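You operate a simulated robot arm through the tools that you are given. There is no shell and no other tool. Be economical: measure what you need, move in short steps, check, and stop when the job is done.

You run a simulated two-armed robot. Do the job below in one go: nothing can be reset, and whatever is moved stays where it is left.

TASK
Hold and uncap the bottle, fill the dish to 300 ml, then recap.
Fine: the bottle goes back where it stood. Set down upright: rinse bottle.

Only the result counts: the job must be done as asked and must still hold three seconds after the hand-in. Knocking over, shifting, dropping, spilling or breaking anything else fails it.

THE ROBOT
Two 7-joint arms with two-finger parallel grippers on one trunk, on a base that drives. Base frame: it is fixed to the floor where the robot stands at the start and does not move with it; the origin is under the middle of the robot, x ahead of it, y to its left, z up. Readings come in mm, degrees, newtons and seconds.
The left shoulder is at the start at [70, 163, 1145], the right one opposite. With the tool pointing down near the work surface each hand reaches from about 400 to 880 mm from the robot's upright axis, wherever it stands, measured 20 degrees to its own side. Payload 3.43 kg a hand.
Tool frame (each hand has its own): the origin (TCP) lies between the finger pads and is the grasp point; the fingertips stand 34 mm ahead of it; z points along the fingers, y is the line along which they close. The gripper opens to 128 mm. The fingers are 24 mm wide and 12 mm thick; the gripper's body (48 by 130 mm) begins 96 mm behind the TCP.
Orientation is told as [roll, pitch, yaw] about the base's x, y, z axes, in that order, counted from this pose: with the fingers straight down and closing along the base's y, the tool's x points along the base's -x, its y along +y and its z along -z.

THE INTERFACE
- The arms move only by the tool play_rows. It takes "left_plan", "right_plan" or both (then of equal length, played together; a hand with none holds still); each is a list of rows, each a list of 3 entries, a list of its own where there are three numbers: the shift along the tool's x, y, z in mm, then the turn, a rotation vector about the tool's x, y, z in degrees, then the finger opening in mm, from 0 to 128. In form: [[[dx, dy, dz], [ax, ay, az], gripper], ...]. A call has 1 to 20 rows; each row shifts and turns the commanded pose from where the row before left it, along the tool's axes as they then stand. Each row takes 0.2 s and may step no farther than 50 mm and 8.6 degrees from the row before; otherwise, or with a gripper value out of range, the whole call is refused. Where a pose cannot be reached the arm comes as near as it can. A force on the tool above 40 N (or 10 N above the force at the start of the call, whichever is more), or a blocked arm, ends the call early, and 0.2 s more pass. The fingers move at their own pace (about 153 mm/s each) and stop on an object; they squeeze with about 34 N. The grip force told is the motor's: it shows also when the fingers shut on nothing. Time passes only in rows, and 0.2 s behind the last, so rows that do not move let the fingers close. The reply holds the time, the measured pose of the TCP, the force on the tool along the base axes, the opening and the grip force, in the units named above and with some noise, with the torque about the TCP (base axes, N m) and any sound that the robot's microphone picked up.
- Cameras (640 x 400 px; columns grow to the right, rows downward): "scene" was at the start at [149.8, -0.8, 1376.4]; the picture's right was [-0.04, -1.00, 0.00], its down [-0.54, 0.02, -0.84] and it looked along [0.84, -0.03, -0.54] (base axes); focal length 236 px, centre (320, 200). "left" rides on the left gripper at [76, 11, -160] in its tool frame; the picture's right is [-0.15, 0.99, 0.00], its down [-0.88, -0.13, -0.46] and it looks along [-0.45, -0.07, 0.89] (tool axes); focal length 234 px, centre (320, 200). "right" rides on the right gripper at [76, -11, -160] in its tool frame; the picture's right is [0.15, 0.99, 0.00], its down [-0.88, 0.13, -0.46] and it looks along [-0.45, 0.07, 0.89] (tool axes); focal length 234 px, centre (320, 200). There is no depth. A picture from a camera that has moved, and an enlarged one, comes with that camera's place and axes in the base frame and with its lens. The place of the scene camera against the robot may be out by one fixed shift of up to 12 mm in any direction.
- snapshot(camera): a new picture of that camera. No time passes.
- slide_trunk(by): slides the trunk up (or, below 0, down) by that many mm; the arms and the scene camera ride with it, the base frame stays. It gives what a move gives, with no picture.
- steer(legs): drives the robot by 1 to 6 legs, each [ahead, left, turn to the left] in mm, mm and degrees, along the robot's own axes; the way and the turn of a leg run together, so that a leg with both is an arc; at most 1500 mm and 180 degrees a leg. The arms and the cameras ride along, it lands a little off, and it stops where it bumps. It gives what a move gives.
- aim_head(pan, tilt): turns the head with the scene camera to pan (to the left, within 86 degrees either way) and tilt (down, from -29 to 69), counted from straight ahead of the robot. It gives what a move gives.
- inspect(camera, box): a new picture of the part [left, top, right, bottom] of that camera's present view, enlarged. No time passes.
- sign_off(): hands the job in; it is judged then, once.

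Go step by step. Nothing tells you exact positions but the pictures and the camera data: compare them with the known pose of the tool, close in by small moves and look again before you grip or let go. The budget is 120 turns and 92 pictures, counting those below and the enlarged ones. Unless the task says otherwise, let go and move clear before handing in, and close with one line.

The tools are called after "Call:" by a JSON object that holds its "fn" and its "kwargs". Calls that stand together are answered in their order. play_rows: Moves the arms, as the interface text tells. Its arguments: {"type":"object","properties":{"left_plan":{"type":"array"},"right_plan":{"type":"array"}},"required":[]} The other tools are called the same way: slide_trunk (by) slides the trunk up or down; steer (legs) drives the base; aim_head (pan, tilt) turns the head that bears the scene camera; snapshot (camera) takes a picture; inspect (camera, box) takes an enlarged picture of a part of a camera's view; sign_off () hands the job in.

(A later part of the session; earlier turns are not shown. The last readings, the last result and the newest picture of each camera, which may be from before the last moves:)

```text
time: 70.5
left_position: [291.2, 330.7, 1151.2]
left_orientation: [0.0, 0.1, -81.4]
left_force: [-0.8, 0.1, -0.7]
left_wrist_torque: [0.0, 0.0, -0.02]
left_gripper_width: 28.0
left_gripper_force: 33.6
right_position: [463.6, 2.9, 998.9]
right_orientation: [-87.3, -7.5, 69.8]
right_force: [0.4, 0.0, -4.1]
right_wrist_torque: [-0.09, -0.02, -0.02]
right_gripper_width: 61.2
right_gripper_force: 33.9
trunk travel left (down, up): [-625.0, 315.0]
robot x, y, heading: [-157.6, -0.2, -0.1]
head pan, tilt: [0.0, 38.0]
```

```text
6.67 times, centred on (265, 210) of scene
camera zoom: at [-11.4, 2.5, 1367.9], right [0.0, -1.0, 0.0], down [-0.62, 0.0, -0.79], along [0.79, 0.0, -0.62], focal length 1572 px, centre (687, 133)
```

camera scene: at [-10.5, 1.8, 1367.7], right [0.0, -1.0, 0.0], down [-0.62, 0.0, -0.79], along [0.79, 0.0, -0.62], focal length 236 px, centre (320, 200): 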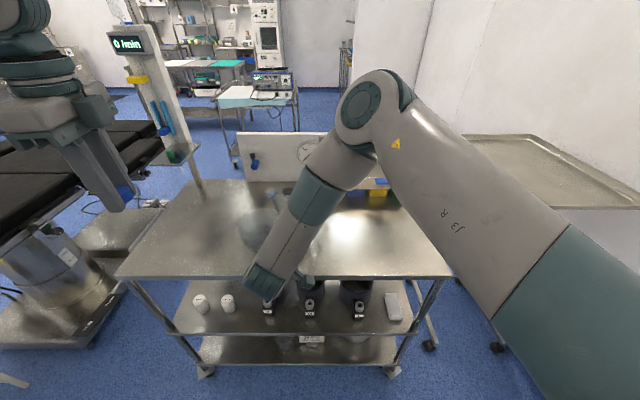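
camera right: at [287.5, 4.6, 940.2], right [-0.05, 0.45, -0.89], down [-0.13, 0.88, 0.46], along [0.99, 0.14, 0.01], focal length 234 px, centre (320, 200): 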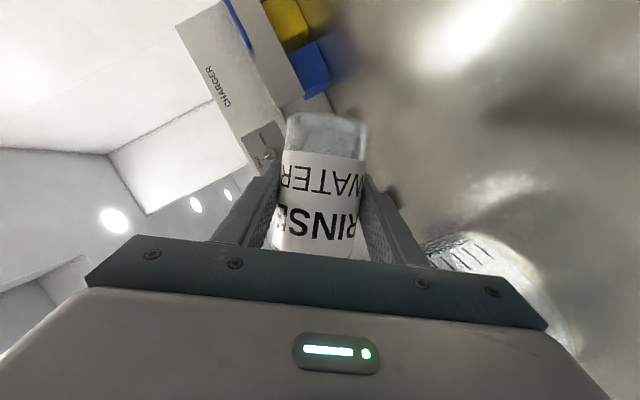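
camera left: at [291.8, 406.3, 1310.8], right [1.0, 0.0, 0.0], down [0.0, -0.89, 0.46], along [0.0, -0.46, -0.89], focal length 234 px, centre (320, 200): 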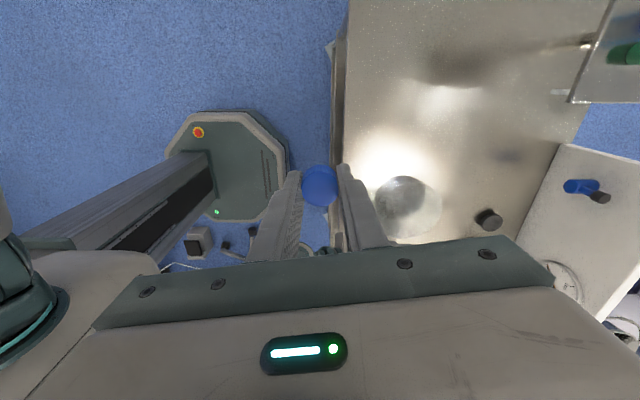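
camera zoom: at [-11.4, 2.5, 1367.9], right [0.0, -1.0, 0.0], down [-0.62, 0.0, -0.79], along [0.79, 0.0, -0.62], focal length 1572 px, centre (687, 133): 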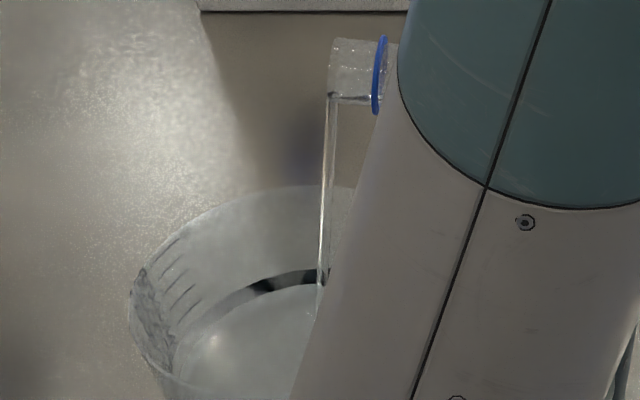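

Strong flow now and the level is rising clearly. A close look at the ticks.

Call:
{"fn": "inspect", "kwargs": {"camera": "scene", "box": [242, 212, 272, 236]}}

```text
16.00 times, centred on (257, 224) of scene
camera zoom: at [-11.4, 2.5, 1367.9], right [0.0, -1.0, 0.0], down [-0.62, 0.0, -0.79], along [0.79, 0.0, -0.62], focal length 3772 px, centre (1328, -184)
```

zoom: 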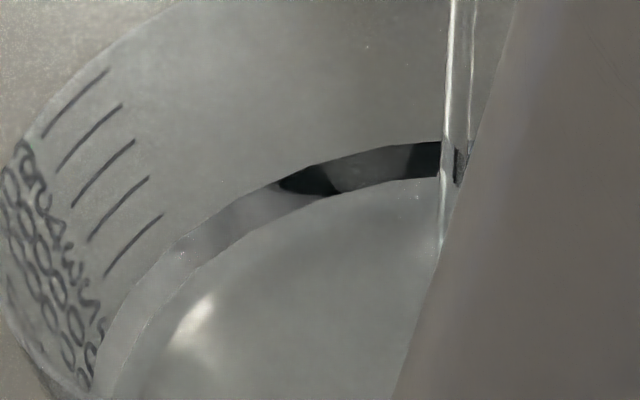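

The waterline is now at about 140 ml. The flow is fast, so I hold 1 s only and look again.

Call:
{"fn": "play_rows", "kwargs": {"right_plan": [[[0, 0, 0], [0, 0, 0], 50], [[0, 0, 0], [0, 0, 0], 50], [[0, 0, 0], [0, 0, 0], 50], [[0, 0, 0], [0, 0, 0], 50]]}}

Call:
{"fn": "inspect", "kwargs": {"camera": "scene", "box": [242, 212, 272, 236]}}

```text
time: 71.5
left_position: [292.5, 330.6, 1150.2]
left_orientation: [0.0, 0.0, -81.5]
left_force: [0.4, 0.9, -0.6]
left_wrist_torque: [0.02, -0.02, 0.06]
left_gripper_width: 28.5
left_gripper_force: 34.1
right_position: [464.2, 3.2, 998.6]
right_orientation: [-87.2, -7.5, 69.8]
right_force: [0.7, -0.5, -4.3]
right_wrist_torque: [-0.12, 0.0, -0.01]
right_gripper_width: 61.0
right_gripper_force: 34.2
trunk travel left (down, up): [-625.0, 315.0]
robot x, y, heading: [-158.0, 1.2, -0.1]
head pan, tilt: [0.0, 38.0]
```

```text
16.00 times, centred on (257, 224) of scene
camera zoom: at [-11.4, 2.5, 1367.9], right [0.0, -1.0, 0.0], down [-0.62, 0.0, -0.79], along [0.79, 0.0, -0.62], focal length 3772 px, centre (1328, -184)
```

zoom: 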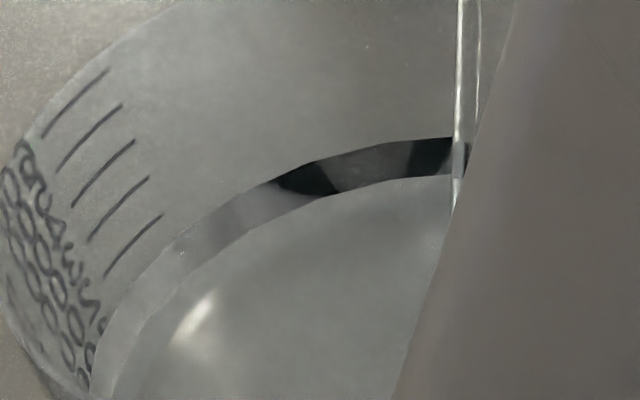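

About 150 ml, flow thinning. I add 6° in two steps and hold 2 s.

Call:
{"fn": "play_rows", "kwargs": {"right_plan": [[[-0.17, -7.01, -0.06], [1.026, 0, -2.82], 50], [[-0.17, -7.01, -0.06], [1.026, 0, -2.82], 50], [[0, 0, 0], [0, 0, 0], 50], [[0, 0, 0], [0, 0, 0], 50], [[0, 0, 0], [0, 0, 0], 50], [[0, 0, 0], [0, 0, 0], 50], [[0, 0, 0], [0, 0, 0], 50], [[0, 0, 0], [0, 0, 0], 50], [[0, 0, 0], [0, 0, 0], 50], [[0, 0, 0], [0, 0, 0], 50]]}}

Call:
{"fn": "inspect", "kwargs": {"camera": "scene", "box": [242, 212, 272, 236]}}

```text
time: 73.7
left_position: [292.3, 330.9, 1150.1]
left_orientation: [0.0, 0.1, -81.4]
left_force: [0.1, -0.4, -0.3]
left_wrist_torque: [0.0, -0.01, 0.0]
left_gripper_width: 28.5
left_gripper_force: 34.3
right_position: [464.7, 1.5, 1012.6]
right_orientation: [-89.4, -1.9, 69.9]
right_force: [0.4, 0.2, -4.8]
right_wrist_torque: [-0.07, 0.03, -0.02]
right_gripper_width: 61.1
right_gripper_force: 34.1
trunk travel left (down, up): [-625.0, 315.0]
robot x, y, heading: [-160.6, -4.0, 0.3]
head pan, tilt: [0.0, 38.0]
```

```text
16.00 times, centred on (257, 224) of scene
camera zoom: at [-11.4, 2.5, 1367.9], right [0.0, -1.0, 0.0], down [-0.62, 0.0, -0.79], along [0.79, 0.0, -0.62], focal length 3772 px, centre (1328, -184)
```

zoom: 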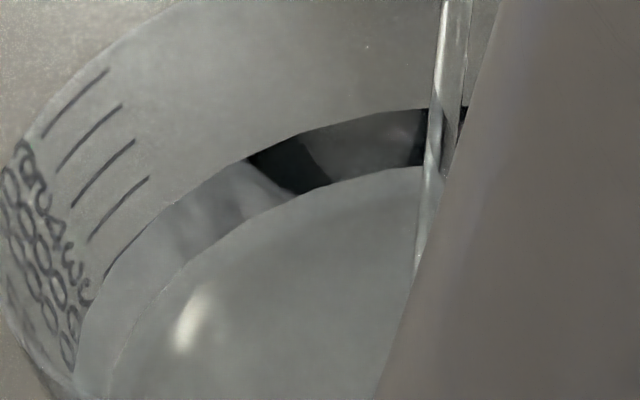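

At the 200 ml tick with flow continuing. Holding about 1.4 s more.

Call:
{"fn": "play_rows", "kwargs": {"right_plan": [[[0, 0, 0], [0, 0, 0], 50], [[0, 0, 0], [0, 0, 0], 50], [[0, 0, 0], [0, 0, 0], 50], [[0, 0, 0], [0, 0, 0], 50], [[0, 0, 0], [0, 0, 0], 50], [[0, 0, 0], [0, 0, 0], 50]]}}

Call:
{"fn": "inspect", "kwargs": {"camera": "scene", "box": [242, 212, 272, 236]}}

```text
time: 75.1
left_position: [291.8, 332.5, 1150.3]
left_orientation: [0.1, -0.1, -81.5]
left_force: [0.1, -0.6, -0.1]
left_wrist_torque: [0.04, 0.0, 0.02]
left_gripper_width: 28.1
left_gripper_force: 34.4
right_position: [465.0, 1.2, 1012.7]
right_orientation: [-89.3, -1.9, 69.8]
right_force: [0.0, -0.9, -3.8]
right_wrist_torque: [-0.09, 0.01, 0.03]
right_gripper_width: 61.0
right_gripper_force: 33.7
trunk travel left (down, up): [-625.0, 315.0]
robot x, y, heading: [-157.5, 0.8, 0.2]
head pan, tilt: [0.0, 38.0]
```

```text
16.00 times, centred on (257, 224) of scene
camera zoom: at [-11.4, 2.5, 1367.9], right [0.0, -1.0, 0.0], down [-0.62, 0.0, -0.79], along [0.79, 0.0, -0.62], focal length 3772 px, centre (1328, -184)
```

zoom: 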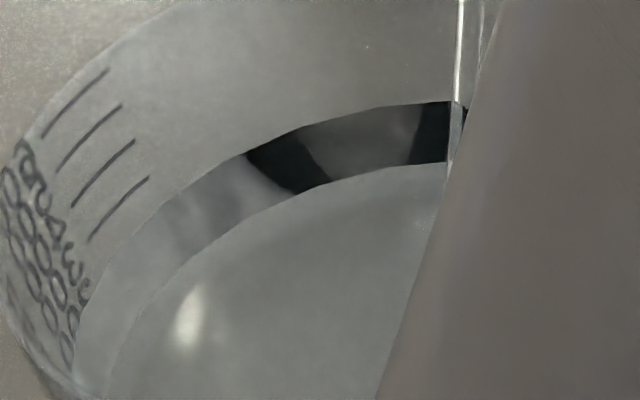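

About 220–225 ml and the flow is thinning. Another 5° and a hold.

Call:
{"fn": "play_rows", "kwargs": {"right_plan": [[[-0.17, -7.01, -0.06], [1.026, 0, -2.82], 50], [[-0.08, -4.68, -0.03], [0.684, 0, -1.88], 50], [[0, 0, 0], [0, 0, 0], 50], [[0, 0, 0], [0, 0, 0], 50], [[0, 0, 0], [0, 0, 0], 50], [[0, 0, 0], [0, 0, 0], 50], [[0, 0, 0], [0, 0, 0], 50], [[0, 0, 0], [0, 0, 0], 50], [[0, 0, 0], [0, 0, 0], 50]]}}

Call:
{"fn": "inspect", "kwargs": {"camera": "scene", "box": [242, 212, 272, 236]}}

```text
time: 77.1
left_position: [290.9, 331.8, 1151.0]
left_orientation: [0.0, 0.0, -81.3]
left_force: [0.0, 0.0, 0.0]
left_wrist_torque: [-0.03, -0.03, 0.01]
left_gripper_width: 28.6
left_gripper_force: 34.1
right_position: [465.6, -0.5, 1025.2]
right_orientation: [-90.8, 2.7, 69.6]
right_force: [0.5, 0.8, -4.4]
right_wrist_torque: [-0.07, 0.01, 0.01]
right_gripper_width: 61.1
right_gripper_force: 34.1
trunk travel left (down, up): [-625.0, 315.0]
robot x, y, heading: [-160.5, -2.7, 0.1]
head pan, tilt: [0.0, 38.0]
```

```text
16.00 times, centred on (257, 224) of scene
camera zoom: at [-11.4, 2.5, 1367.9], right [0.0, -1.0, 0.0], down [-0.62, 0.0, -0.79], along [0.79, 0.0, -0.62], focal length 3772 px, centre (1328, -184)
```

zoom: 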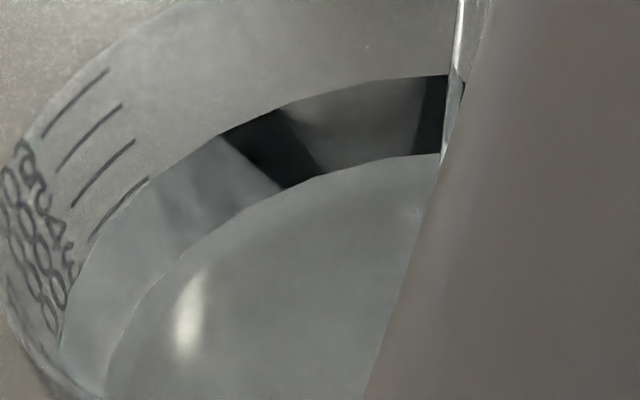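

The waterline is practically at the 300 ml tick, so I tilt back right away, with the mouth kept over the dish.

Call:
{"fn": "play_rows", "kwargs": {"right_plan": [[[-1.23, 18.65, -0.446], [-2.736, 0, 7.52], 50], [[-1.23, 18.65, -0.446], [-2.736, 0, 7.52], 50], [[-1.23, 18.65, -0.446], [-2.736, 0, 7.52], 50], [[-1.23, 18.65, -0.446], [-2.736, 0, 7.52], 50], [[0, 0, 0], [0, 0, 0], 50], [[0, 0, 0], [0, 0, 0], 50], [[0, 0, 0], [0, 0, 0], 50]]}}

Call:
{"fn": "inspect", "kwargs": {"camera": "scene", "box": [242, 212, 272, 236]}}

```text
time: 78.7
left_position: [290.5, 331.2, 1151.0]
left_orientation: [-0.1, 0.0, -81.4]
left_force: [-0.4, 0.6, -0.8]
left_wrist_torque: [-0.01, 0.01, 0.0]
left_gripper_width: 28.6
left_gripper_force: 34.2
right_position: [463.9, 19.5, 952.0]
right_orientation: [-79.2, -27.1, 67.4]
right_force: [-0.6, -0.1, -4.7]
right_wrist_torque: [-0.07, -0.01, -0.02]
right_gripper_width: 60.9
right_gripper_force: 34.0
trunk travel left (down, up): [-625.0, 315.0]
robot x, y, heading: [-156.4, 0.6, -0.0]
head pan, tilt: [0.0, 38.0]
```

```text
16.00 times, centred on (257, 224) of scene
camera zoom: at [-11.4, 2.5, 1367.9], right [0.0, -1.0, 0.0], down [-0.62, 0.0, -0.79], along [0.79, 0.0, -0.62], focal length 3772 px, centre (1328, -184)
```

zoom: 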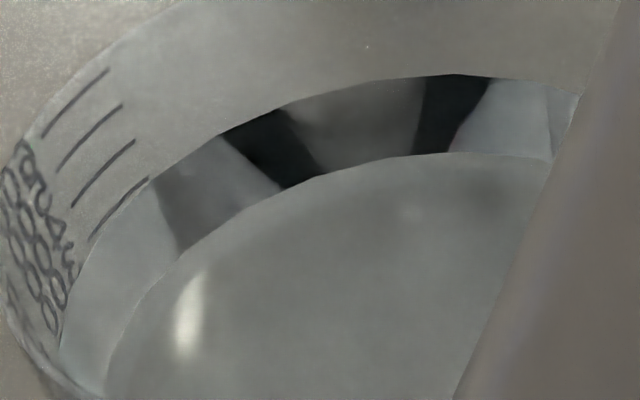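

Flow stopped with the waterline on the 300 tick. I bring the bottle upright and hover at its spot for a level reading.

Call:
{"fn": "play_rows", "kwargs": {"right_plan": [[[-1.23, 18.65, -0.446], [-2.736, 0, 7.52], 50], [[-1.23, 18.65, -0.446], [-2.736, 0, 7.52], 50], [[-0.48, 11.68, -0.174], [-1.71, 0, 4.7], 50], [[-14.2, -12.7, -5.2], [0, 0, 0], 50], [[-14.2, -12.7, -5.2], [0, 0, 0], 50], [[-14.2, -12.7, -5.2], [0, 0, 0], 50], [[-14.2, -12.7, -5.2], [0, 0, 0], 50], [[0, 0, 0], [-1.71, 0, 4.7], 50], [[0, 0, 0], [-1.71, 0, 4.7], 50], [[0, 0, 0], [-1.71, 0, 4.7], 50], [[0, 0, 0], [-1.71, 0, 4.7], 50], [[0, 0, 0], [-1.71, 0, 4.7], 50], [[0, 0, 0], [-1.71, 0, 4.7], 50], [[0, 0, 0], [-1.71, 0, 4.7], 50], [[0, 0, 0], [-1.71, 0, 4.7], 50], [[-1.1, -22.1, 3.05], [0, 0, 0], 50], [[-1.1, -22.1, 3.05], [0, 0, 0], 50], [[-1.1, -22.1, 3.05], [0, 0, 0], 50], [[-1.1, -22.1, 3.05], [0, 0, 0], 50], [[0, 0, 0], [0, 0, 0], 50]]}}

Call:
{"fn": "play_rows", "kwargs": {"right_plan": [[[28.2, 0, 10.26], [0, 0, 0], 50], [[28.2, 0, 10.26], [0, 0, 0], 50], [[28.2, 0, 10.26], [0, 0, 0], 50], [[0, 0, 0], [0, 0, 0], 50], [[0, 0, 0], [0, 0, 0], 50]]}}

Call:
{"fn": "inspect", "kwargs": {"camera": "right", "box": [530, 120, 620, 200]}}

```text
time: 82.9
left_position: [292.2, 332.2, 1149.1]
left_orientation: [0.0, 0.0, -81.4]
left_force: [0.9, -0.6, 0.3]
left_wrist_torque: [-0.04, -0.02, 0.0]
left_gripper_width: 28.4
left_gripper_force: 33.8
right_position: [477.3, -39.2, 994.0]
right_orientation: [-0.2, -70.0, 0.1]
right_force: [-1.1, 0.9, -3.6]
right_wrist_torque: [-0.02, 0.01, -0.03]
right_gripper_width: 61.1
right_gripper_force: 33.7
trunk travel left (down, up): [-625.0, 315.0]
robot x, y, heading: [-155.6, 2.4, -0.3]
head pan, tilt: [0.0, 38.0]
```

```text
time: 84.1
left_position: [291.8, 331.5, 1151.3]
left_orientation: [0.0, 0.1, -81.4]
left_force: [0.3, -0.1, -0.4]
left_wrist_torque: [-0.02, -0.03, 0.01]
left_gripper_width: 28.4
left_gripper_force: 34.0
right_position: [476.8, -37.8, 903.4]
right_orientation: [-0.1, -70.0, -0.1]
right_force: [0.3, -0.4, -5.0]
right_wrist_torque: [-0.01, 0.03, -0.02]
right_gripper_width: 61.3
right_gripper_force: 34.4
trunk travel left (down, up): [-625.0, 315.0]
robot x, y, heading: [-162.3, 1.8, -0.3]
head pan, tilt: [0.0, 38.0]
```

```text
5.00 times, centred on (575, 160) of right
camera zoom: at [300.9, -50.8, 886.6], right [-0.05, 0.99, -0.14], down [-0.13, 0.13, 0.98], along [0.99, 0.07, 0.12], focal length 1171 px, centre (-955, 400)
```

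zoom: 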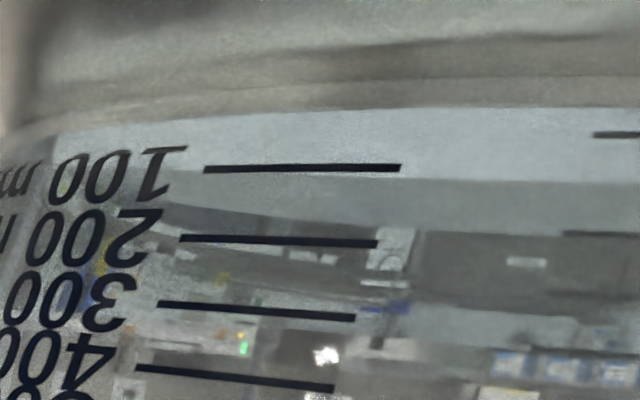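

Call:
{"fn": "inspect", "kwargs": {"camera": "scene", "box": [238, 202, 292, 256]}}

Call:
{"fn": "inspect", "kwargs": {"camera": "left", "box": [370, 165, 450, 240]}}

```text
7.41 times, centred on (265, 229) of scene
camera zoom: at [-11.3, 2.3, 1367.8], right [0.0, -1.0, 0.0], down [-0.62, 0.0, -0.79], along [0.79, 0.0, -0.62], focal length 1746 px, centre (727, -15)
```

zoom: 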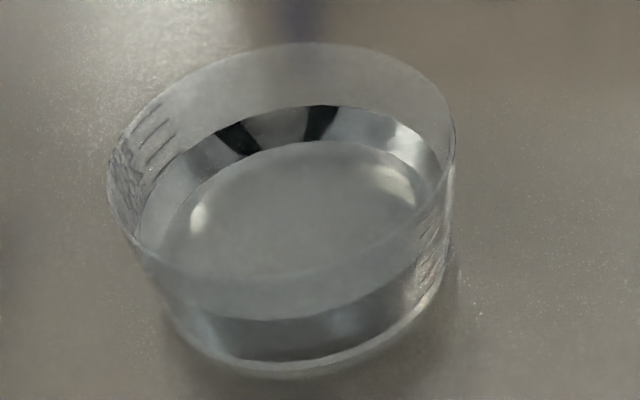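

```text
5.33 times, centred on (410, 202) of left
camera zoom: at [291.4, 406.8, 1310.9], right [1.0, 0.0, 0.0], down [0.0, -0.89, 0.46], along [0.0, -0.46, -0.89], focal length 1249 px, centre (-160, 187)
```

zoom: 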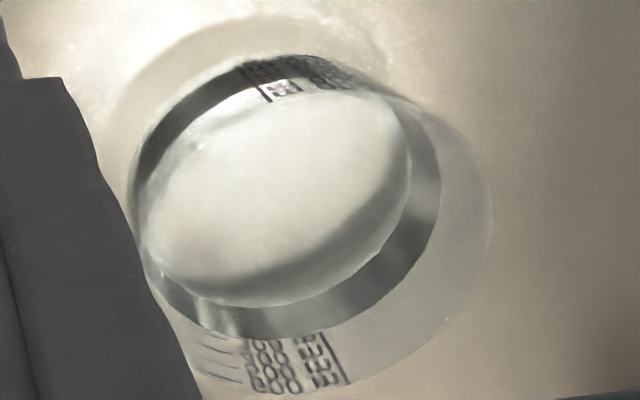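

Call:
{"fn": "inspect", "kwargs": {"camera": "left", "box": [390, 218, 420, 242]}}

```text
16.00 times, centred on (405, 230) of left
camera zoom: at [291.4, 406.8, 1310.9], right [1.0, 0.0, 0.0], down [0.0, -0.89, 0.46], along [0.0, -0.46, -0.89], focal length 3747 px, centre (-1040, -280)
```

zoom: 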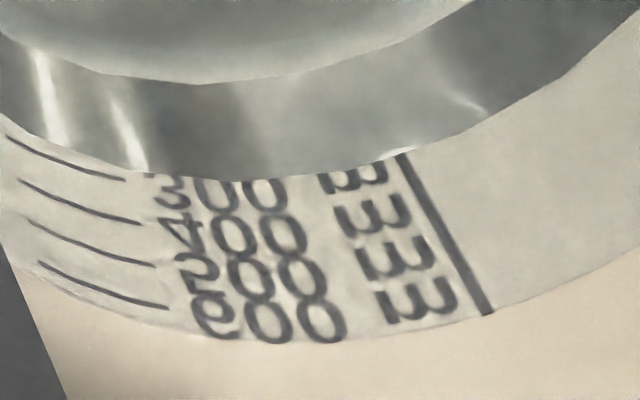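

The left view shows the level a touch under the 300 tick (≈285–290 ml). I top it up with a short, careful pour using the same path.

Call:
{"fn": "play_rows", "kwargs": {"right_plan": [[[-28.2, 0, -10.26], [0, 0, 0], 50], [[-28.2, 0, -10.26], [0, 0, 0], 50], [[-28.2, 0, -10.26], [0, 0, 0], 50], [[1.1, 22.1, -3.05], [0, 0, 0], 50], [[1.1, 22.1, -3.05], [0, 0, 0], 50], [[1.1, 22.1, -3.05], [0, 0, 0], 50], [[1.1, 22.1, -3.05], [0, 0, 0], 50], [[0, 0, 0], [1.71, 0, -4.7], 50], [[0, 0, 0], [1.71, 0, -4.7], 50], [[0, 0, 0], [1.71, 0, -4.7], 50], [[0, 0, 0], [1.71, 0, -4.7], 50], [[0, 0, 0], [1.71, 0, -4.7], 50], [[0, 0, 0], [1.71, 0, -4.7], 50], [[0, 0, 0], [1.71, 0, -4.7], 50], [[0, 0, 0], [1.71, 0, -4.7], 50], [[14.2, 12.7, 5.2], [0, 0, 0], 50], [[14.2, 12.7, 5.2], [0, 0, 0], 50], [[14.2, 12.7, 5.2], [0, 0, 0], 50], [[14.2, 12.7, 5.2], [0, 0, 0], 50], [[0, 0, 0], [0, 0, 0], 50]]}}

Call:
{"fn": "play_rows", "kwargs": {"right_plan": [[[-0.48, -11.68, -0.174], [1.71, 0, -4.7], 50], [[-1.23, -18.65, -0.446], [2.736, 0, -7.52], 50], [[-1.23, -18.65, -0.446], [2.736, 0, -7.52], 50], [[-1.23, -18.65, -0.446], [2.736, 0, -7.52], 50], [[-1.23, -18.65, -0.446], [2.736, 0, -7.52], 50], [[-1.23, -18.65, -0.446], [2.736, 0, -7.52], 50], [[-0.17, -7.01, -0.06], [1.026, 0, -2.82], 50], [[-0.17, -7.01, -0.06], [1.026, 0, -2.82], 50], [[0, 0, 0], [0, 0, 0], 50], [[0, 0, 0], [0, 0, 0], 50]]}}

Call:
{"fn": "inspect", "kwargs": {"camera": "left", "box": [390, 218, 420, 242]}}

```text
time: 88.3
left_position: [291.9, 331.1, 1151.3]
left_orientation: [0.0, 0.0, -81.4]
left_force: [0.1, 0.5, 0.5]
left_wrist_torque: [0.01, -0.01, 0.04]
left_gripper_width: 28.5
left_gripper_force: 33.8
right_position: [463.4, 50.0, 915.1]
right_orientation: [-68.0, -46.0, 60.5]
right_force: [-0.1, 0.1, -4.6]
right_wrist_torque: [-0.08, 0.02, 0.02]
right_gripper_width: 60.9
right_gripper_force: 33.8
trunk travel left (down, up): [-625.0, 315.0]
robot x, y, heading: [-159.5, 0.4, -0.1]
head pan, tilt: [0.0, 38.0]
```

```text
time: 90.5
left_position: [291.2, 330.9, 1151.1]
left_orientation: [-0.1, 0.0, -81.5]
left_force: [-1.2, -0.1, -0.1]
left_wrist_torque: [-0.02, -0.03, -0.01]
left_gripper_width: 28.5
left_gripper_force: 34.1
right_position: [463.6, 0.1, 1018.9]
right_orientation: [-90.2, 0.9, 69.7]
right_force: [-0.1, -0.1, -5.2]
right_wrist_torque: [-0.08, 0.05, 0.01]
right_gripper_width: 60.9
right_gripper_force: 34.0
trunk travel left (down, up): [-625.0, 315.0]
robot x, y, heading: [-158.0, -0.5, -0.1]
head pan, tilt: [0.0, 38.0]
```

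```text
16.00 times, centred on (405, 230) of left
camera zoom: at [291.3, 407.0, 1310.9], right [1.0, 0.0, 0.0], down [0.0, -0.89, 0.46], along [0.0, -0.46, -0.89], focal length 3747 px, centre (-1040, -280)
```

zoom: 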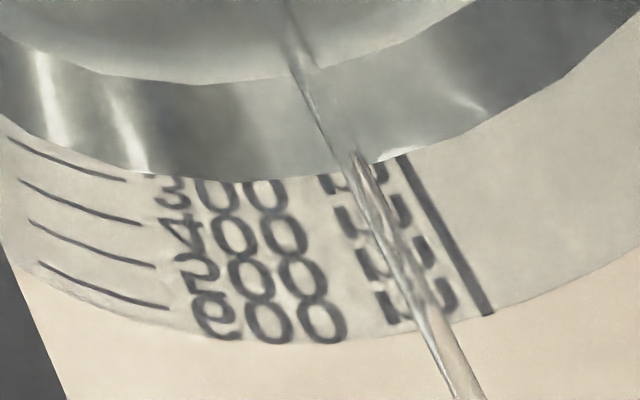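

The stream is running; level nearly there. I hold about 0.6 s and look.

Call:
{"fn": "play_rows", "kwargs": {"right_plan": [[[0, 0, 0], [0, 0, 0], 50], [[0, 0, 0], [0, 0, 0], 50]]}}

Call:
{"fn": "inspect", "kwargs": {"camera": "left", "box": [390, 218, 420, 242]}}

```text
time: 91.1
left_position: [292.0, 331.5, 1151.6]
left_orientation: [0.0, 0.1, -81.3]
left_force: [0.0, 0.1, -0.5]
left_wrist_torque: [0.01, -0.03, -0.01]
left_gripper_width: 28.2
left_gripper_force: 34.2
right_position: [464.8, 0.0, 1019.7]
right_orientation: [-90.2, 0.8, 69.7]
right_force: [-0.4, 0.5, -3.8]
right_wrist_torque: [-0.11, 0.05, -0.01]
right_gripper_width: 61.2
right_gripper_force: 34.1
trunk travel left (down, up): [-625.0, 315.0]
robot x, y, heading: [-160.0, -1.4, 0.1]
head pan, tilt: [0.0, 38.0]
```

```text
16.00 times, centred on (405, 230) of left
camera zoom: at [291.3, 407.0, 1310.9], right [1.0, 0.0, 0.0], down [0.0, -0.89, 0.46], along [0.0, -0.46, -0.89], focal length 3747 px, centre (-1040, -280)
```

zoom: 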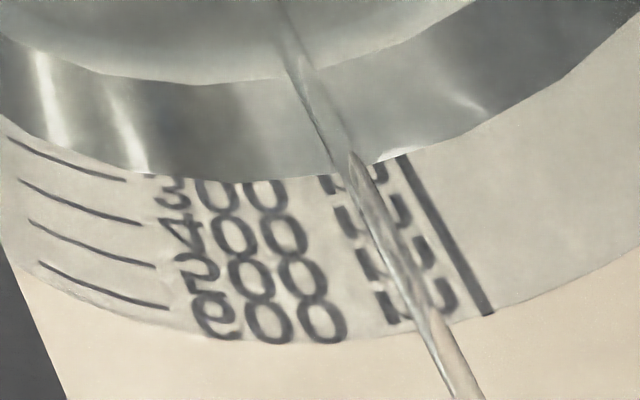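

Call:
{"fn": "play_rows", "kwargs": {"right_plan": [[[0, 0, 0], [0, 0, 0], 50], [[0, 0, 0], [0, 0, 0], 50], [[0, 0, 0], [0, 0, 0], 50]]}}

Call:
{"fn": "inspect", "kwargs": {"camera": "left", "box": [390, 218, 420, 242]}}

```text
time: 91.9
left_position: [291.7, 330.2, 1150.7]
left_orientation: [-0.1, 0.0, -81.4]
left_force: [0.2, -0.8, -0.2]
left_wrist_torque: [-0.02, 0.01, 0.0]
left_gripper_width: 28.5
left_gripper_force: 34.2
right_position: [464.9, -0.9, 1020.6]
right_orientation: [-90.3, 0.8, 69.7]
right_force: [0.3, -0.7, -4.6]
right_wrist_torque: [-0.11, -0.01, 0.01]
right_gripper_width: 61.2
right_gripper_force: 34.1
trunk travel left (down, up): [-625.0, 315.0]
robot x, y, heading: [-162.1, 0.1, -0.2]
head pan, tilt: [0.0, 38.0]
```

```text
16.00 times, centred on (405, 230) of left
camera zoom: at [291.3, 407.0, 1310.9], right [1.0, 0.0, 0.0], down [0.0, -0.89, 0.46], along [0.0, -0.46, -0.89], focal length 3747 px, centre (-1040, -280)
```

zoom: 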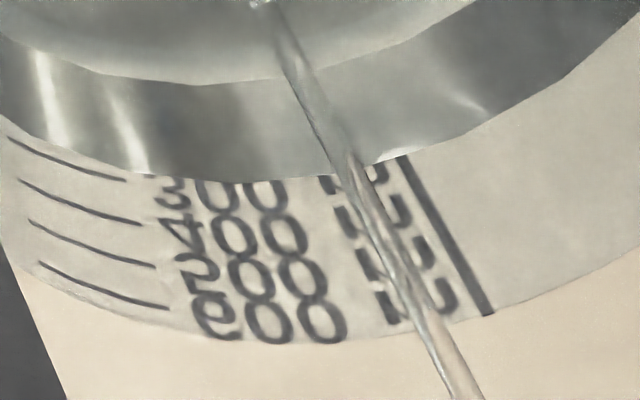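

Call:
{"fn": "play_rows", "kwargs": {"right_plan": [[[0, 0, 0], [0, 0, 0], 50], [[0, 0, 0], [0, 0, 0], 50], [[0, 0, 0], [0, 0, 0], 50], [[0, 0, 0], [0, 0, 0], 50]]}}

Call:
{"fn": "inspect", "kwargs": {"camera": "left", "box": [390, 218, 420, 242]}}

```text
time: 92.9
left_position: [290.1, 331.2, 1151.7]
left_orientation: [0.0, 0.0, -81.4]
left_force: [-0.1, 0.0, 0.1]
left_wrist_torque: [0.0, 0.01, 0.02]
left_gripper_width: 28.5
left_gripper_force: 33.3
right_position: [466.0, 1.2, 1020.2]
right_orientation: [-90.3, 0.8, 69.7]
right_force: [-0.4, 0.5, -3.9]
right_wrist_torque: [-0.06, 0.04, 0.01]
right_gripper_width: 61.1
right_gripper_force: 34.4
trunk travel left (down, up): [-625.0, 315.0]
robot x, y, heading: [-156.0, -0.0, 0.1]
head pan, tilt: [0.0, 38.0]
```

```text
16.00 times, centred on (405, 230) of left
camera zoom: at [291.3, 407.0, 1310.9], right [1.0, 0.0, 0.0], down [0.0, -0.89, 0.46], along [0.0, -0.46, -0.89], focal length 3747 px, centre (-1040, -280)
```

zoom: 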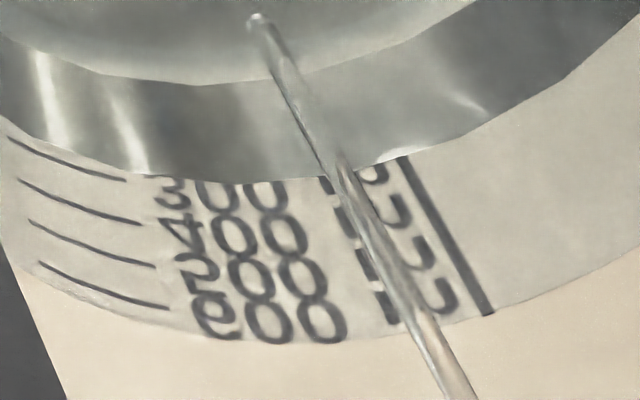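

The level has crept up to essentially the 300 tick. I end the pour and return the bottle upright over its place.

Call:
{"fn": "play_rows", "kwargs": {"right_plan": [[[0, 0, 0], [0, 0, 0], 50], [[0, 0, 0], [0, 0, 0], 50], [[-1.23, 18.65, -0.446], [-2.736, 0, 7.52], 50], [[-1.23, 18.65, -0.446], [-2.736, 0, 7.52], 50], [[-1.23, 18.65, -0.446], [-2.736, 0, 7.52], 50], [[-1.23, 18.65, -0.446], [-2.736, 0, 7.52], 50], [[-1.23, 18.65, -0.446], [-2.736, 0, 7.52], 50], [[-1.23, 18.65, -0.446], [-2.736, 0, 7.52], 50], [[-0.17, 7.01, -0.06], [-1.026, 0, 2.82], 50], [[-14.2, -12.7, -5.2], [0, 0, 0], 50], [[-14.2, -12.7, -5.2], [0, 0, 0], 50], [[-14.2, -12.7, -5.2], [0, 0, 0], 50], [[-14.2, -12.7, -5.2], [0, 0, 0], 50], [[0, 0, 0], [0, 0, 0], 50]]}}

Call:
{"fn": "play_rows", "kwargs": {"right_plan": [[[0, 0, 0], [-1.71, 0, 4.7], 50], [[0, 0, 0], [-1.71, 0, 4.7], 50], [[0, 0, 0], [-1.71, 0, 4.7], 50], [[0, 0, 0], [-1.71, 0, 4.7], 50], [[0, 0, 0], [-1.71, 0, 4.7], 50], [[0, 0, 0], [-1.71, 0, 4.7], 50], [[0, 0, 0], [-1.71, 0, 4.7], 50], [[0, 0, 0], [-1.71, 0, 4.7], 50], [[-1.1, -22.1, 3.05], [0, 0, 0], 50], [[-1.1, -22.1, 3.05], [0, 0, 0], 50], [[-1.1, -22.1, 3.05], [0, 0, 0], 50], [[-1.1, -22.1, 3.05], [0, 0, 0], 50], [[0, 0, 0], [0, 0, 0], 50]]}}

Call:
{"fn": "inspect", "kwargs": {"camera": "left", "box": [390, 218, 420, 242]}}

```text
time: 95.9
left_position: [292.4, 331.9, 1150.1]
left_orientation: [-0.1, -0.1, -81.4]
left_force: [-0.1, -0.3, 0.1]
left_wrist_torque: [-0.04, -0.01, 0.03]
left_gripper_width: 28.6
left_gripper_force: 33.9
right_position: [464.7, 49.5, 993.4]
right_orientation: [-67.8, -46.1, 60.4]
right_force: [0.1, 0.0, -4.5]
right_wrist_torque: [-0.05, -0.01, 0.0]
right_gripper_width: 61.1
right_gripper_force: 33.7
trunk travel left (down, up): [-625.0, 315.0]
robot x, y, heading: [-157.4, -0.8, 0.1]
head pan, tilt: [0.0, 38.0]
```

```text
time: 98.7
left_position: [292.2, 332.5, 1149.7]
left_orientation: [0.0, 0.0, -81.4]
left_force: [0.2, 1.3, -0.9]
left_wrist_torque: [-0.02, -0.02, 0.01]
left_gripper_width: 28.5
left_gripper_force: 34.4
right_position: [476.4, -39.4, 993.9]
right_orientation: [-0.2, -70.0, 0.2]
right_force: [1.0, -0.1, -3.6]
right_wrist_torque: [-0.02, 0.04, -0.01]
right_gripper_width: 61.0
right_gripper_force: 33.8
trunk travel left (down, up): [-625.0, 315.0]
robot x, y, heading: [-158.4, 0.7, -0.1]
head pan, tilt: [0.0, 38.0]
```

```text
16.00 times, centred on (405, 230) of left
camera zoom: at [291.2, 407.9, 1310.6], right [1.0, 0.0, 0.0], down [0.0, -0.89, 0.46], along [0.0, -0.46, -0.89], focal length 3747 px, centre (-1040, -280)
```

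zoom: 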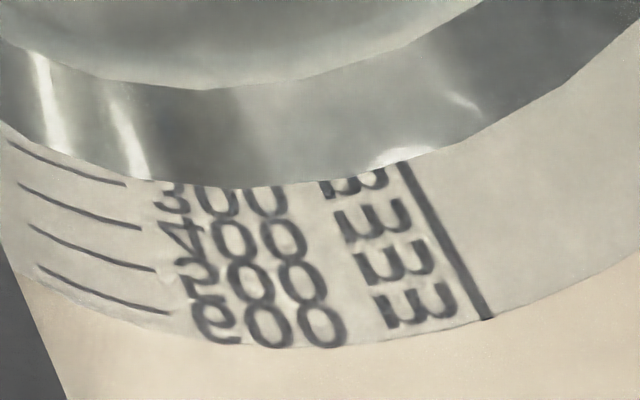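

Level is now at the 300 tick within a few ml. I lower the bottle back to its original pose, gently for the last stretch.

Call:
{"fn": "play_rows", "kwargs": {"right_plan": [[[28.2, 0, 10.26], [0, 0, 0], 50], [[28.2, 0, 10.26], [0, 0, 0], 50], [[28.2, 0, 10.26], [0, 0, 0], 50], [[3.76, 0, 1.368], [0, 0, 0], 50], [[1.88, 0, 0.684], [0, 0, 0], 50], [[1.41, 0, 0.513], [0, 0, 0], 50], [[0.94, 0, 0.342], [0, 0, 0], 50], [[0, 0, 0], [0, 0, 0], 50], [[0, 0, 0], [0, 0, 0], 50]]}}

```text
time: 100.7
left_position: [291.7, 330.9, 1150.1]
left_orientation: [0.0, 0.0, -81.4]
left_force: [1.6, 0.8, -0.9]
left_wrist_torque: [-0.02, -0.01, 0.03]
left_gripper_width: 28.2
left_gripper_force: 33.7
right_position: [476.2, -38.4, 895.2]
right_orientation: [0.0, -70.0, -0.1]
right_force: [0.3, -0.6, -1.6]
right_wrist_torque: [-0.01, 0.03, 0.01]
right_gripper_width: 60.9
right_gripper_force: 34.3
trunk travel left (down, up): [-625.0, 315.0]
robot x, y, heading: [-158.1, 1.9, -0.0]
head pan, tilt: [0.0, 38.0]
```

Call:
{"fn": "play_rows", "kwargs": {"right_plan": [[[0.7, 0, 0.26], [0, 0, 0], 50], [[0.7, 0, 0.26], [0, 0, 0], 50], [[0, 0, 0], [0, 0, 0], 50], [[0, 0, 0], [0, 0, 0], 50]]}}

```text
time: 101.7
left_position: [290.2, 331.7, 1150.8]
left_orientation: [-0.1, -0.1, -81.4]
left_force: [0.4, 0.3, 0.7]
left_wrist_torque: [0.03, -0.01, 0.0]
left_gripper_width: 28.4
left_gripper_force: 34.5
right_position: [477.5, -39.4, 894.8]
right_orientation: [0.0, -70.2, -0.2]
right_force: [2.3, -1.1, 10.9]
right_wrist_torque: [0.0, 0.14, 0.06]
right_gripper_width: 61.1
right_gripper_force: 33.8
trunk travel left (down, up): [-625.0, 315.0]
robot x, y, heading: [-156.1, -0.5, -0.1]
head pan, tilt: [0.0, 38.0]
```

The bottle stands firmly at its original pose, still held. Now I bring the cap back along the reversed path to just above the mouth.

Call:
{"fn": "play_rows", "kwargs": {"left_plan": [[[-6.65, 44.5, 0], [0, 0, 0], 20], [[-6.65, 44.5, 0], [0, 0, 0], 20], [[-6.65, 44.5, 0], [0, 0, 0], 20], [[-6.65, 44.5, 0], [0, 0, 0], 20], [[-46, -5.8, 0], [0, 0, 0], 20], [[-46, -5.8, 0], [0, 0, 0], 20], [[-46, -5.8, 0], [0, 0, 0], 20], [[-46, -5.8, 0], [0, 0, 0], 20], [[-46, -5.8, 0], [0, 0, 0], 20], [[-46, -5.8, 0], [0, 0, 0], 20], [[-46, -5.8, 0], [0, 0, 0], 20], [[-46, -5.8, 0], [0, 0, 0], 20], [[0, 0, 33.5], [0, 0, 0], 20], [[0, 0, 33.5], [0, 0, 0], 20], [[0, 0, 0], [0, 0, 0], 20]]}}

Call:
{"fn": "inspect", "kwargs": {"camera": "scene", "box": [290, 140, 390, 240]}}

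Call:
{"fn": "inspect", "kwargs": {"camera": "left", "box": [260, 100, 380, 220]}}

```text
time: 104.9
left_position: [476.6, -38.6, 1084.4]
left_orientation: [0.1, 0.1, -81.5]
left_force: [0.5, 0.6, -0.4]
left_wrist_torque: [0.0, -0.02, -0.01]
left_gripper_width: 28.1
left_gripper_force: 33.9
right_position: [475.6, -39.6, 894.2]
right_orientation: [-0.1, -70.1, 0.0]
right_force: [-0.1, -0.6, 15.4]
right_wrist_torque: [0.05, 0.04, -0.01]
right_gripper_width: 61.2
right_gripper_force: 34.4
trunk travel left (down, up): [-625.0, 315.0]
robot x, y, heading: [-153.9, 0.1, -0.2]
head pan, tilt: [0.0, 38.0]
```

```text
4.00 times, centred on (340, 190) of scene
camera zoom: at [-13.8, 2.4, 1368.2], right [0.0, -1.0, 0.0], down [-0.61, 0.0, -0.79], along [0.79, 0.0, -0.61], focal length 943 px, centre (240, 240)
```

zoom: 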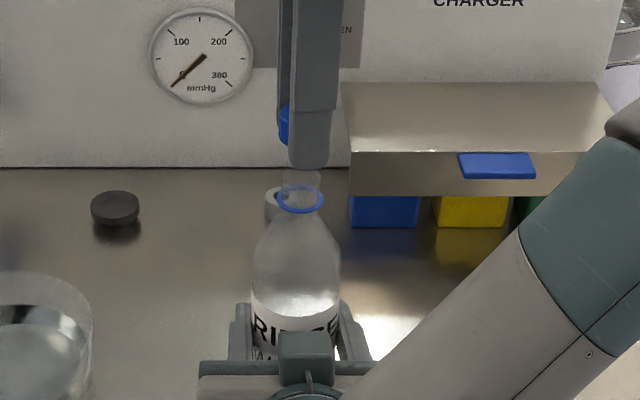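

```text
3.33 times, centred on (320, 160) of left
camera zoom: at [477.3, 36.9, 1244.2], right [1.0, 0.0, 0.0], down [0.0, -0.89, 0.46], along [0.0, -0.46, -0.89], focal length 781 px, centre (320, 333)
```

zoom: 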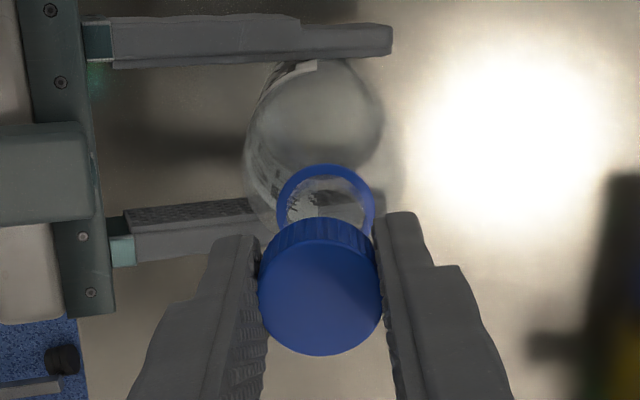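

The robot has swayed about 2 mm, so the cap is off by roughly (-2, +2) mm relative to the neck. I correct that, ease the press of the right hand a little, and lower.

Call:
{"fn": "play_rows", "kwargs": {"left_plan": [[[-2.3, 1.7, 0], [0, 0, 0], 20], [[0, 0, 12], [0, 0, 0], 20], [[0, 0, 12], [0, 0, 0], 20], [[0, 0, 0], [0, 0, 0], 20]], "right_plan": [[[-0.66, 0, -0.24], [0, 0, 0], 50], [[0, 0, 0], [0, 0, 0], 50], [[0, 0, 0], [0, 0, 0], 50], [[0, 0, 0], [0, 0, 0], 50]]}}

Call:
{"fn": "inspect", "kwargs": {"camera": "left", "box": [260, 100, 380, 220]}}

```text
time: 105.9
left_position: [480.6, -42.5, 1060.3]
left_orientation: [0.0, 0.1, -81.4]
left_force: [0.7, 0.3, 0.9]
left_wrist_torque: [0.01, -0.01, -0.02]
left_gripper_width: 28.4
left_gripper_force: 34.3
right_position: [475.5, -39.6, 894.7]
right_orientation: [0.0, -70.0, 0.0]
right_force: [-1.9, -2.0, 9.0]
right_wrist_torque: [0.02, -0.19, 0.0]
right_gripper_width: 61.2
right_gripper_force: 33.7
trunk travel left (down, up): [-625.0, 315.0]
robot x, y, heading: [-159.5, 0.1, -0.2]
head pan, tilt: [0.0, 38.0]
```

```text
3.33 times, centred on (320, 160) of left
camera zoom: at [480.6, 33.9, 1220.1], right [1.0, 0.0, 0.0], down [0.0, -0.89, 0.46], along [0.0, -0.46, -0.89], focal length 781 px, centre (320, 333)
```

zoom: 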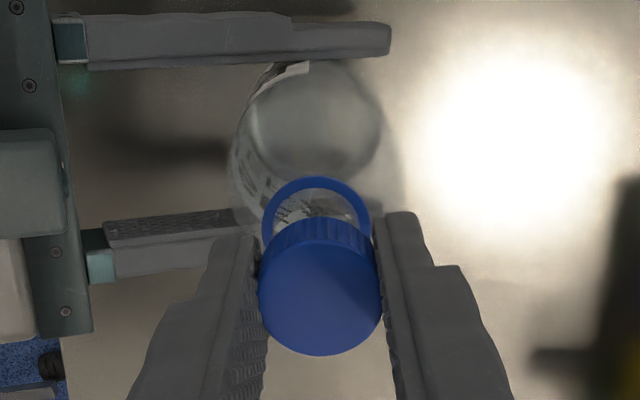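

Close to aligned, about 1 mm too far in x. I trim and lower gently to the thread.

Call:
{"fn": "play_rows", "kwargs": {"left_plan": [[[0.7, -1.2, 0], [0, 0, 0], 20], [[0, 0, 6], [0, 0, 0], 20], [[0, 0, 4], [0, 0, 0], 20], [[0, 0, 2], [0, 0, 0], 20], [[0, 0, 1], [0, 0, 0], 20], [[0, 0, 0], [0, 0, 0], 20]]}}

```text
time: 107.3
left_position: [478.9, -42.0, 1048.0]
left_orientation: [0.1, -0.1, -81.4]
left_force: [-0.4, -2.9, 36.0]
left_wrist_torque: [0.31, 0.01, 0.06]
left_gripper_width: 28.6
left_gripper_force: 33.9
right_position: [475.3, -39.1, 895.6]
right_orientation: [-0.2, -70.0, 0.1]
right_force: [10.6, 1.9, -9.8]
right_wrist_torque: [-0.18, -0.38, -0.06]
right_gripper_width: 60.9
right_gripper_force: 33.6
trunk travel left (down, up): [-625.0, 315.0]
robot x, y, heading: [-157.4, -2.0, 0.0]
head pan, tilt: [0.0, 38.0]
```

36 N at first contact, with the load on the +y side: the cap is too far toward -y. I lift off and shift +y by 1.5 mm.

Call:
{"fn": "play_rows", "kwargs": {"left_plan": [[[0, 0, -4], [0, 0, 0], 20], [[1.5, 0.2, 0], [0, 0, 0], 20], [[0, 0, 1.5], [0, 0, 0], 20], [[0, 0, 1], [0, 0, 0], 20], [[0, 0, 0], [0, 0, 0], 20]]}}

```text
time: 108.5
left_position: [479.6, -40.2, 1049.1]
left_orientation: [0.0, 0.0, -81.5]
left_force: [-1.1, -8.3, 13.6]
left_wrist_torque: [-0.02, -0.01, 0.02]
left_gripper_width: 28.4
left_gripper_force: 33.6
right_position: [476.2, -39.4, 895.1]
right_orientation: [0.0, -69.9, 0.0]
right_force: [-0.9, 4.9, -4.5]
right_wrist_torque: [-1.18, 0.25, 0.03]
right_gripper_width: 60.9
right_gripper_force: 33.9
trunk travel left (down, up): [-625.0, 315.0]
robot x, y, heading: [-162.3, 0.7, -0.2]
head pan, tilt: [0.0, 38.0]
```

Light contact now, cap already well over the neck, so this is probably the thread lead-in. I ease the side load and turn clockwise a little to let the thread catch.

Call:
{"fn": "play_rows", "kwargs": {"left_plan": [[[-0.7, 0, 0], [0, 0, 0], 20], [[0, 0, 0], [0, 0, 8], 20], [[0, 0, 0], [0, 0, 8], 20], [[0, 0, 0], [0, 0, 8], 20], [[0, 0, 0], [0, 0, 0], 20]]}}

```text
time: 109.7
left_position: [481.4, -40.9, 1047.6]
left_orientation: [0.0, 0.0, -105.5]
left_force: [0.1, 4.7, -0.6]
left_wrist_torque: [0.06, 0.02, 0.02]
left_gripper_width: 28.7
left_gripper_force: 34.0
right_position: [477.0, -40.1, 895.5]
right_orientation: [0.1, -70.1, -0.2]
right_force: [2.1, -4.0, 3.6]
right_wrist_torque: [0.58, -0.09, -0.04]
right_gripper_width: 61.2
right_gripper_force: 34.2
trunk travel left (down, up): [-625.0, 315.0]
robot x, y, heading: [-159.9, 1.2, -0.1]
head pan, tilt: [0.0, 38.0]
```

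The contact force vanished, so the cap dropped in. I lower a bit more and check.

Call:
{"fn": "play_rows", "kwargs": {"left_plan": [[[0.3, 0, 1], [0, 0, 0], 20], [[0, 0, 1], [0, 0, 0], 20], [[0, 0, 0], [0, 0, 0], 20]]}}

```text
time: 110.5
left_position: [479.4, -40.1, 1046.1]
left_orientation: [-0.1, 0.0, -105.4]
left_force: [0.9, 5.4, 3.4]
left_wrist_torque: [0.12, -0.04, 0.01]
left_gripper_width: 28.1
left_gripper_force: 34.2
right_position: [476.6, -40.6, 893.9]
right_orientation: [0.0, -70.1, -0.1]
right_force: [3.3, -5.5, 3.8]
right_wrist_torque: [0.55, -0.22, 0.01]
right_gripper_width: 61.2
right_gripper_force: 34.1
trunk travel left (down, up): [-625.0, 315.0]
robot x, y, heading: [-161.5, 0.8, 0.1]
head pan, tilt: [0.0, 38.0]
```

Call:
{"fn": "play_rows", "kwargs": {"left_plan": [[[0.8, -0.2, 0], [0, 0, 0], 20], [[0, 0, 1], [0, 0, 0], 20], [[0, 0, 1], [0, 0, 0], 20], [[0, 0, 0], [0, 0, 0], 20]]}}

```text
time: 111.5
left_position: [480.7, -39.8, 1043.3]
left_orientation: [0.0, 0.0, -105.5]
left_force: [0.2, 2.3, 1.0]
left_wrist_torque: [0.02, -0.03, 0.0]
left_gripper_width: 28.5
left_gripper_force: 34.0
right_position: [476.6, -40.4, 896.4]
right_orientation: [0.0, -70.1, 0.1]
right_force: [3.2, -4.0, 7.2]
right_wrist_torque: [-0.12, -0.06, 0.07]
right_gripper_width: 61.2
right_gripper_force: 33.4
trunk travel left (down, up): [-625.0, 315.0]
robot x, y, heading: [-157.7, 0.4, -0.2]
head pan, tilt: [0.0, 38.0]
```

Cap is at the release height with hardly any force. Now I screw clockwise with a light press.

Call:
{"fn": "play_rows", "kwargs": {"left_plan": [[[0, 0, 0.5], [0, 0, 8.5], 20], [[0, 0, 0.1], [0, 0, 8.5], 20], [[0, 0, 0.1], [0, 0, 8.5], 20], [[0, 0, 0.1], [0, 0, 8.5], 20], [[0, 0, 0.1], [0, 0, 8.5], 20], [[0, 0, 0.1], [0, 0, 8.5], 20], [[0, 0, 0], [0, 0, 0], 20]]}}

```text
time: 113.1
left_position: [479.9, -40.4, 1042.9]
left_orientation: [0.0, 0.1, -156.5]
left_force: [-0.2, 0.3, 0.3]
left_wrist_torque: [0.0, -0.02, -0.01]
left_gripper_width: 28.5
left_gripper_force: 33.9
right_position: [476.9, -39.2, 894.7]
right_orientation: [0.0, -70.1, -0.1]
right_force: [3.5, -3.1, 7.6]
right_wrist_torque: [-0.13, 0.05, 0.01]
right_gripper_width: 61.0
right_gripper_force: 33.6
trunk travel left (down, up): [-625.0, 315.0]
robot x, y, heading: [-158.6, -2.6, 0.3]
head pan, tilt: [0.0, 38.0]
```

Call:
{"fn": "play_rows", "kwargs": {"left_plan": [[[0, 0, 0.1], [0, 0, 8.5], 20], [[0, 0, 0.1], [0, 0, 8.5], 20], [[0, 0, 0.1], [0, 0, 8.5], 20], [[0, 0, 0.1], [0, 0, 8.5], 20], [[0, 0, 0.1], [0, 0, 8.5], 20], [[0, 0, 0.1], [0, 0, 8.5], 20], [[0, 0, 0.1], [0, 0, 8.5], 20], [[0, 0, 0.1], [0, 0, 8.5], 20], [[0, 0, 0.1], [0, 0, 8.5], 20], [[0, 0, 0.1], [0, 0, 8.5], 20], [[0, 0, 0], [0, 0, 0], 20]]}}

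```text
time: 115.5
left_position: [480.1, -40.2, 1042.2]
left_orientation: [0.0, 0.1, 118.3]
left_force: [0.7, -0.7, 0.0]
left_wrist_torque: [0.03, 0.0, 0.02]
left_gripper_width: 28.4
left_gripper_force: 33.8
right_position: [475.9, -39.5, 894.5]
right_orientation: [0.1, -70.0, -0.1]
right_force: [1.9, -1.0, 7.0]
right_wrist_torque: [0.01, 0.02, -0.02]
right_gripper_width: 61.1
right_gripper_force: 34.5
trunk travel left (down, up): [-625.0, 315.0]
robot x, y, heading: [-159.0, -0.3, 0.1]
head pan, tilt: [0.0, 38.0]
```

Call:
{"fn": "play_rows", "kwargs": {"left_plan": [[[0, 0, 0.25], [0, 0, 8.5], 20], [[0, 0, 0.25], [0, 0, 8.5], 20], [[0, 0, 0.25], [0, 0, 8.5], 20], [[0, 0, 0.25], [0, 0, 8.5], 20], [[0, 0, 0.25], [0, 0, 8.5], 20], [[0, 0, 0.25], [0, 0, 8.5], 20], [[0, 0, 0], [0, 0, 0], 20]]}}

```text
time: 117.1
left_position: [481.3, -40.9, 1041.2]
left_orientation: [0.0, 0.0, 67.5]
left_force: [-0.2, 0.0, -0.4]
left_wrist_torque: [-0.01, -0.01, 0.0]
left_gripper_width: 28.2
left_gripper_force: 33.9
right_position: [477.1, -40.0, 895.2]
right_orientation: [0.0, -70.0, 0.0]
right_force: [0.9, -1.4, 6.3]
right_wrist_torque: [-0.01, 0.03, 0.01]
right_gripper_width: 61.4
right_gripper_force: 33.7
trunk travel left (down, up): [-625.0, 315.0]
robot x, y, heading: [-157.2, 0.2, 0.1]
head pan, tilt: [0.0, 38.0]
```

Call:
{"fn": "play_rows", "kwargs": {"left_plan": [[[0, 0, 0.25], [0, 0, 8.5], 20], [[0, 0, 0.25], [0, 0, 8.5], 20], [[0, 0, 0.25], [0, 0, 8.5], 20], [[0, 0, 0.25], [0, 0, 8.5], 20], [[0, 0, 0], [0, 0, 8.5], 20], [[0, 0, 0], [0, 0, 8.5], 20], [[0, 0, 0], [0, 0, 0], 20]]}}

Call:
{"fn": "inspect", "kwargs": {"camera": "scene", "box": [300, 160, 370, 230]}}

```text
time: 118.7
left_position: [479.4, -39.5, 1039.4]
left_orientation: [0.0, 0.1, 16.4]
left_force: [-0.3, 0.2, 0.3]
left_wrist_torque: [0.02, -0.01, 0.02]
left_gripper_width: 28.2
left_gripper_force: 33.7
right_position: [474.9, -39.4, 895.4]
right_orientation: [0.0, -70.0, 0.1]
right_force: [0.0, -1.4, 4.1]
right_wrist_torque: [0.01, 0.02, 0.01]
right_gripper_width: 61.2
right_gripper_force: 33.8
trunk travel left (down, up): [-625.0, 315.0]
robot x, y, heading: [-157.9, -0.1, 0.3]
head pan, tilt: [0.0, 38.0]
```

```text
5.71 times, centred on (335, 195) of scene
camera zoom: at [-12.3, 2.2, 1368.0], right [0.0, -1.0, 0.0], down [-0.62, 0.0, -0.79], along [0.79, 0.0, -0.62], focal length 1347 px, centre (234, 229)
```

zoom: 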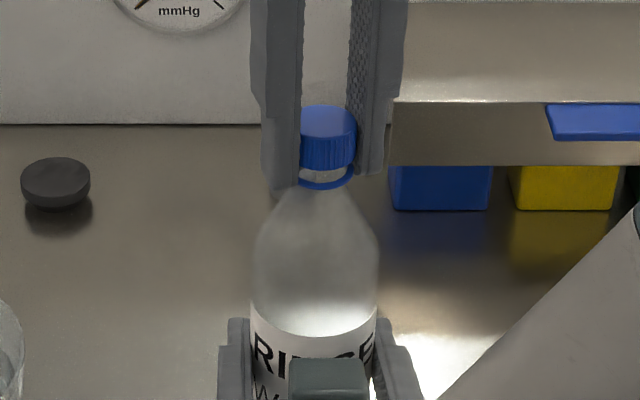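

The picture explains it: the cap slid up about 8 mm in the fingers during the hard contact, so it is over the neck but not yet on the thread. I open the fingers to let it settle, then look.

Call:
{"fn": "play_rows", "kwargs": {"left_plan": [[[0, 0, 0], [0, 0, 0], 32], [[0, 0, 0], [0, 0, 0], 40], [[0, 0, 0], [0, 0, 0], 60], [[0, 0, -5], [0, 0, 0], 60], [[0, 0, -5], [0, 0, 0], 60], [[0, 0, 0], [0, 0, 0], 60]]}}

Call:
{"fn": "inspect", "kwargs": {"camera": "scene", "box": [300, 160, 370, 230]}}

```text
time: 120.1
left_position: [480.3, -40.0, 1049.6]
left_orientation: [0.1, 0.0, 16.5]
left_force: [-0.4, -0.6, -0.3]
left_wrist_torque: [-0.01, 0.03, 0.0]
left_gripper_width: 60.2
left_gripper_force: 0.0
right_position: [477.1, -40.8, 895.2]
right_orientation: [-0.1, -70.0, 0.1]
right_force: [0.4, -0.8, 4.5]
right_wrist_torque: [0.01, -0.04, -0.03]
right_gripper_width: 61.1
right_gripper_force: 33.7
trunk travel left (down, up): [-625.0, 315.0]
robot x, y, heading: [-156.3, 4.6, -0.2]
head pan, tilt: [0.0, 38.0]
```

```text
5.71 times, centred on (335, 195) of scene
camera zoom: at [-12.3, 2.2, 1368.0], right [0.0, -1.0, 0.0], down [-0.62, 0.0, -0.79], along [0.79, 0.0, -0.62], focal length 1347 px, centre (234, 229)
```

zoom: 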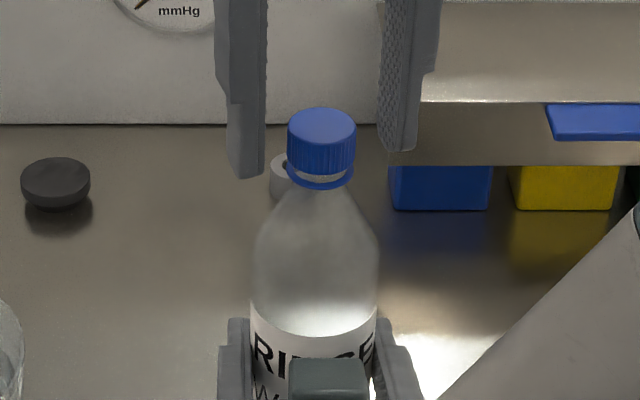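

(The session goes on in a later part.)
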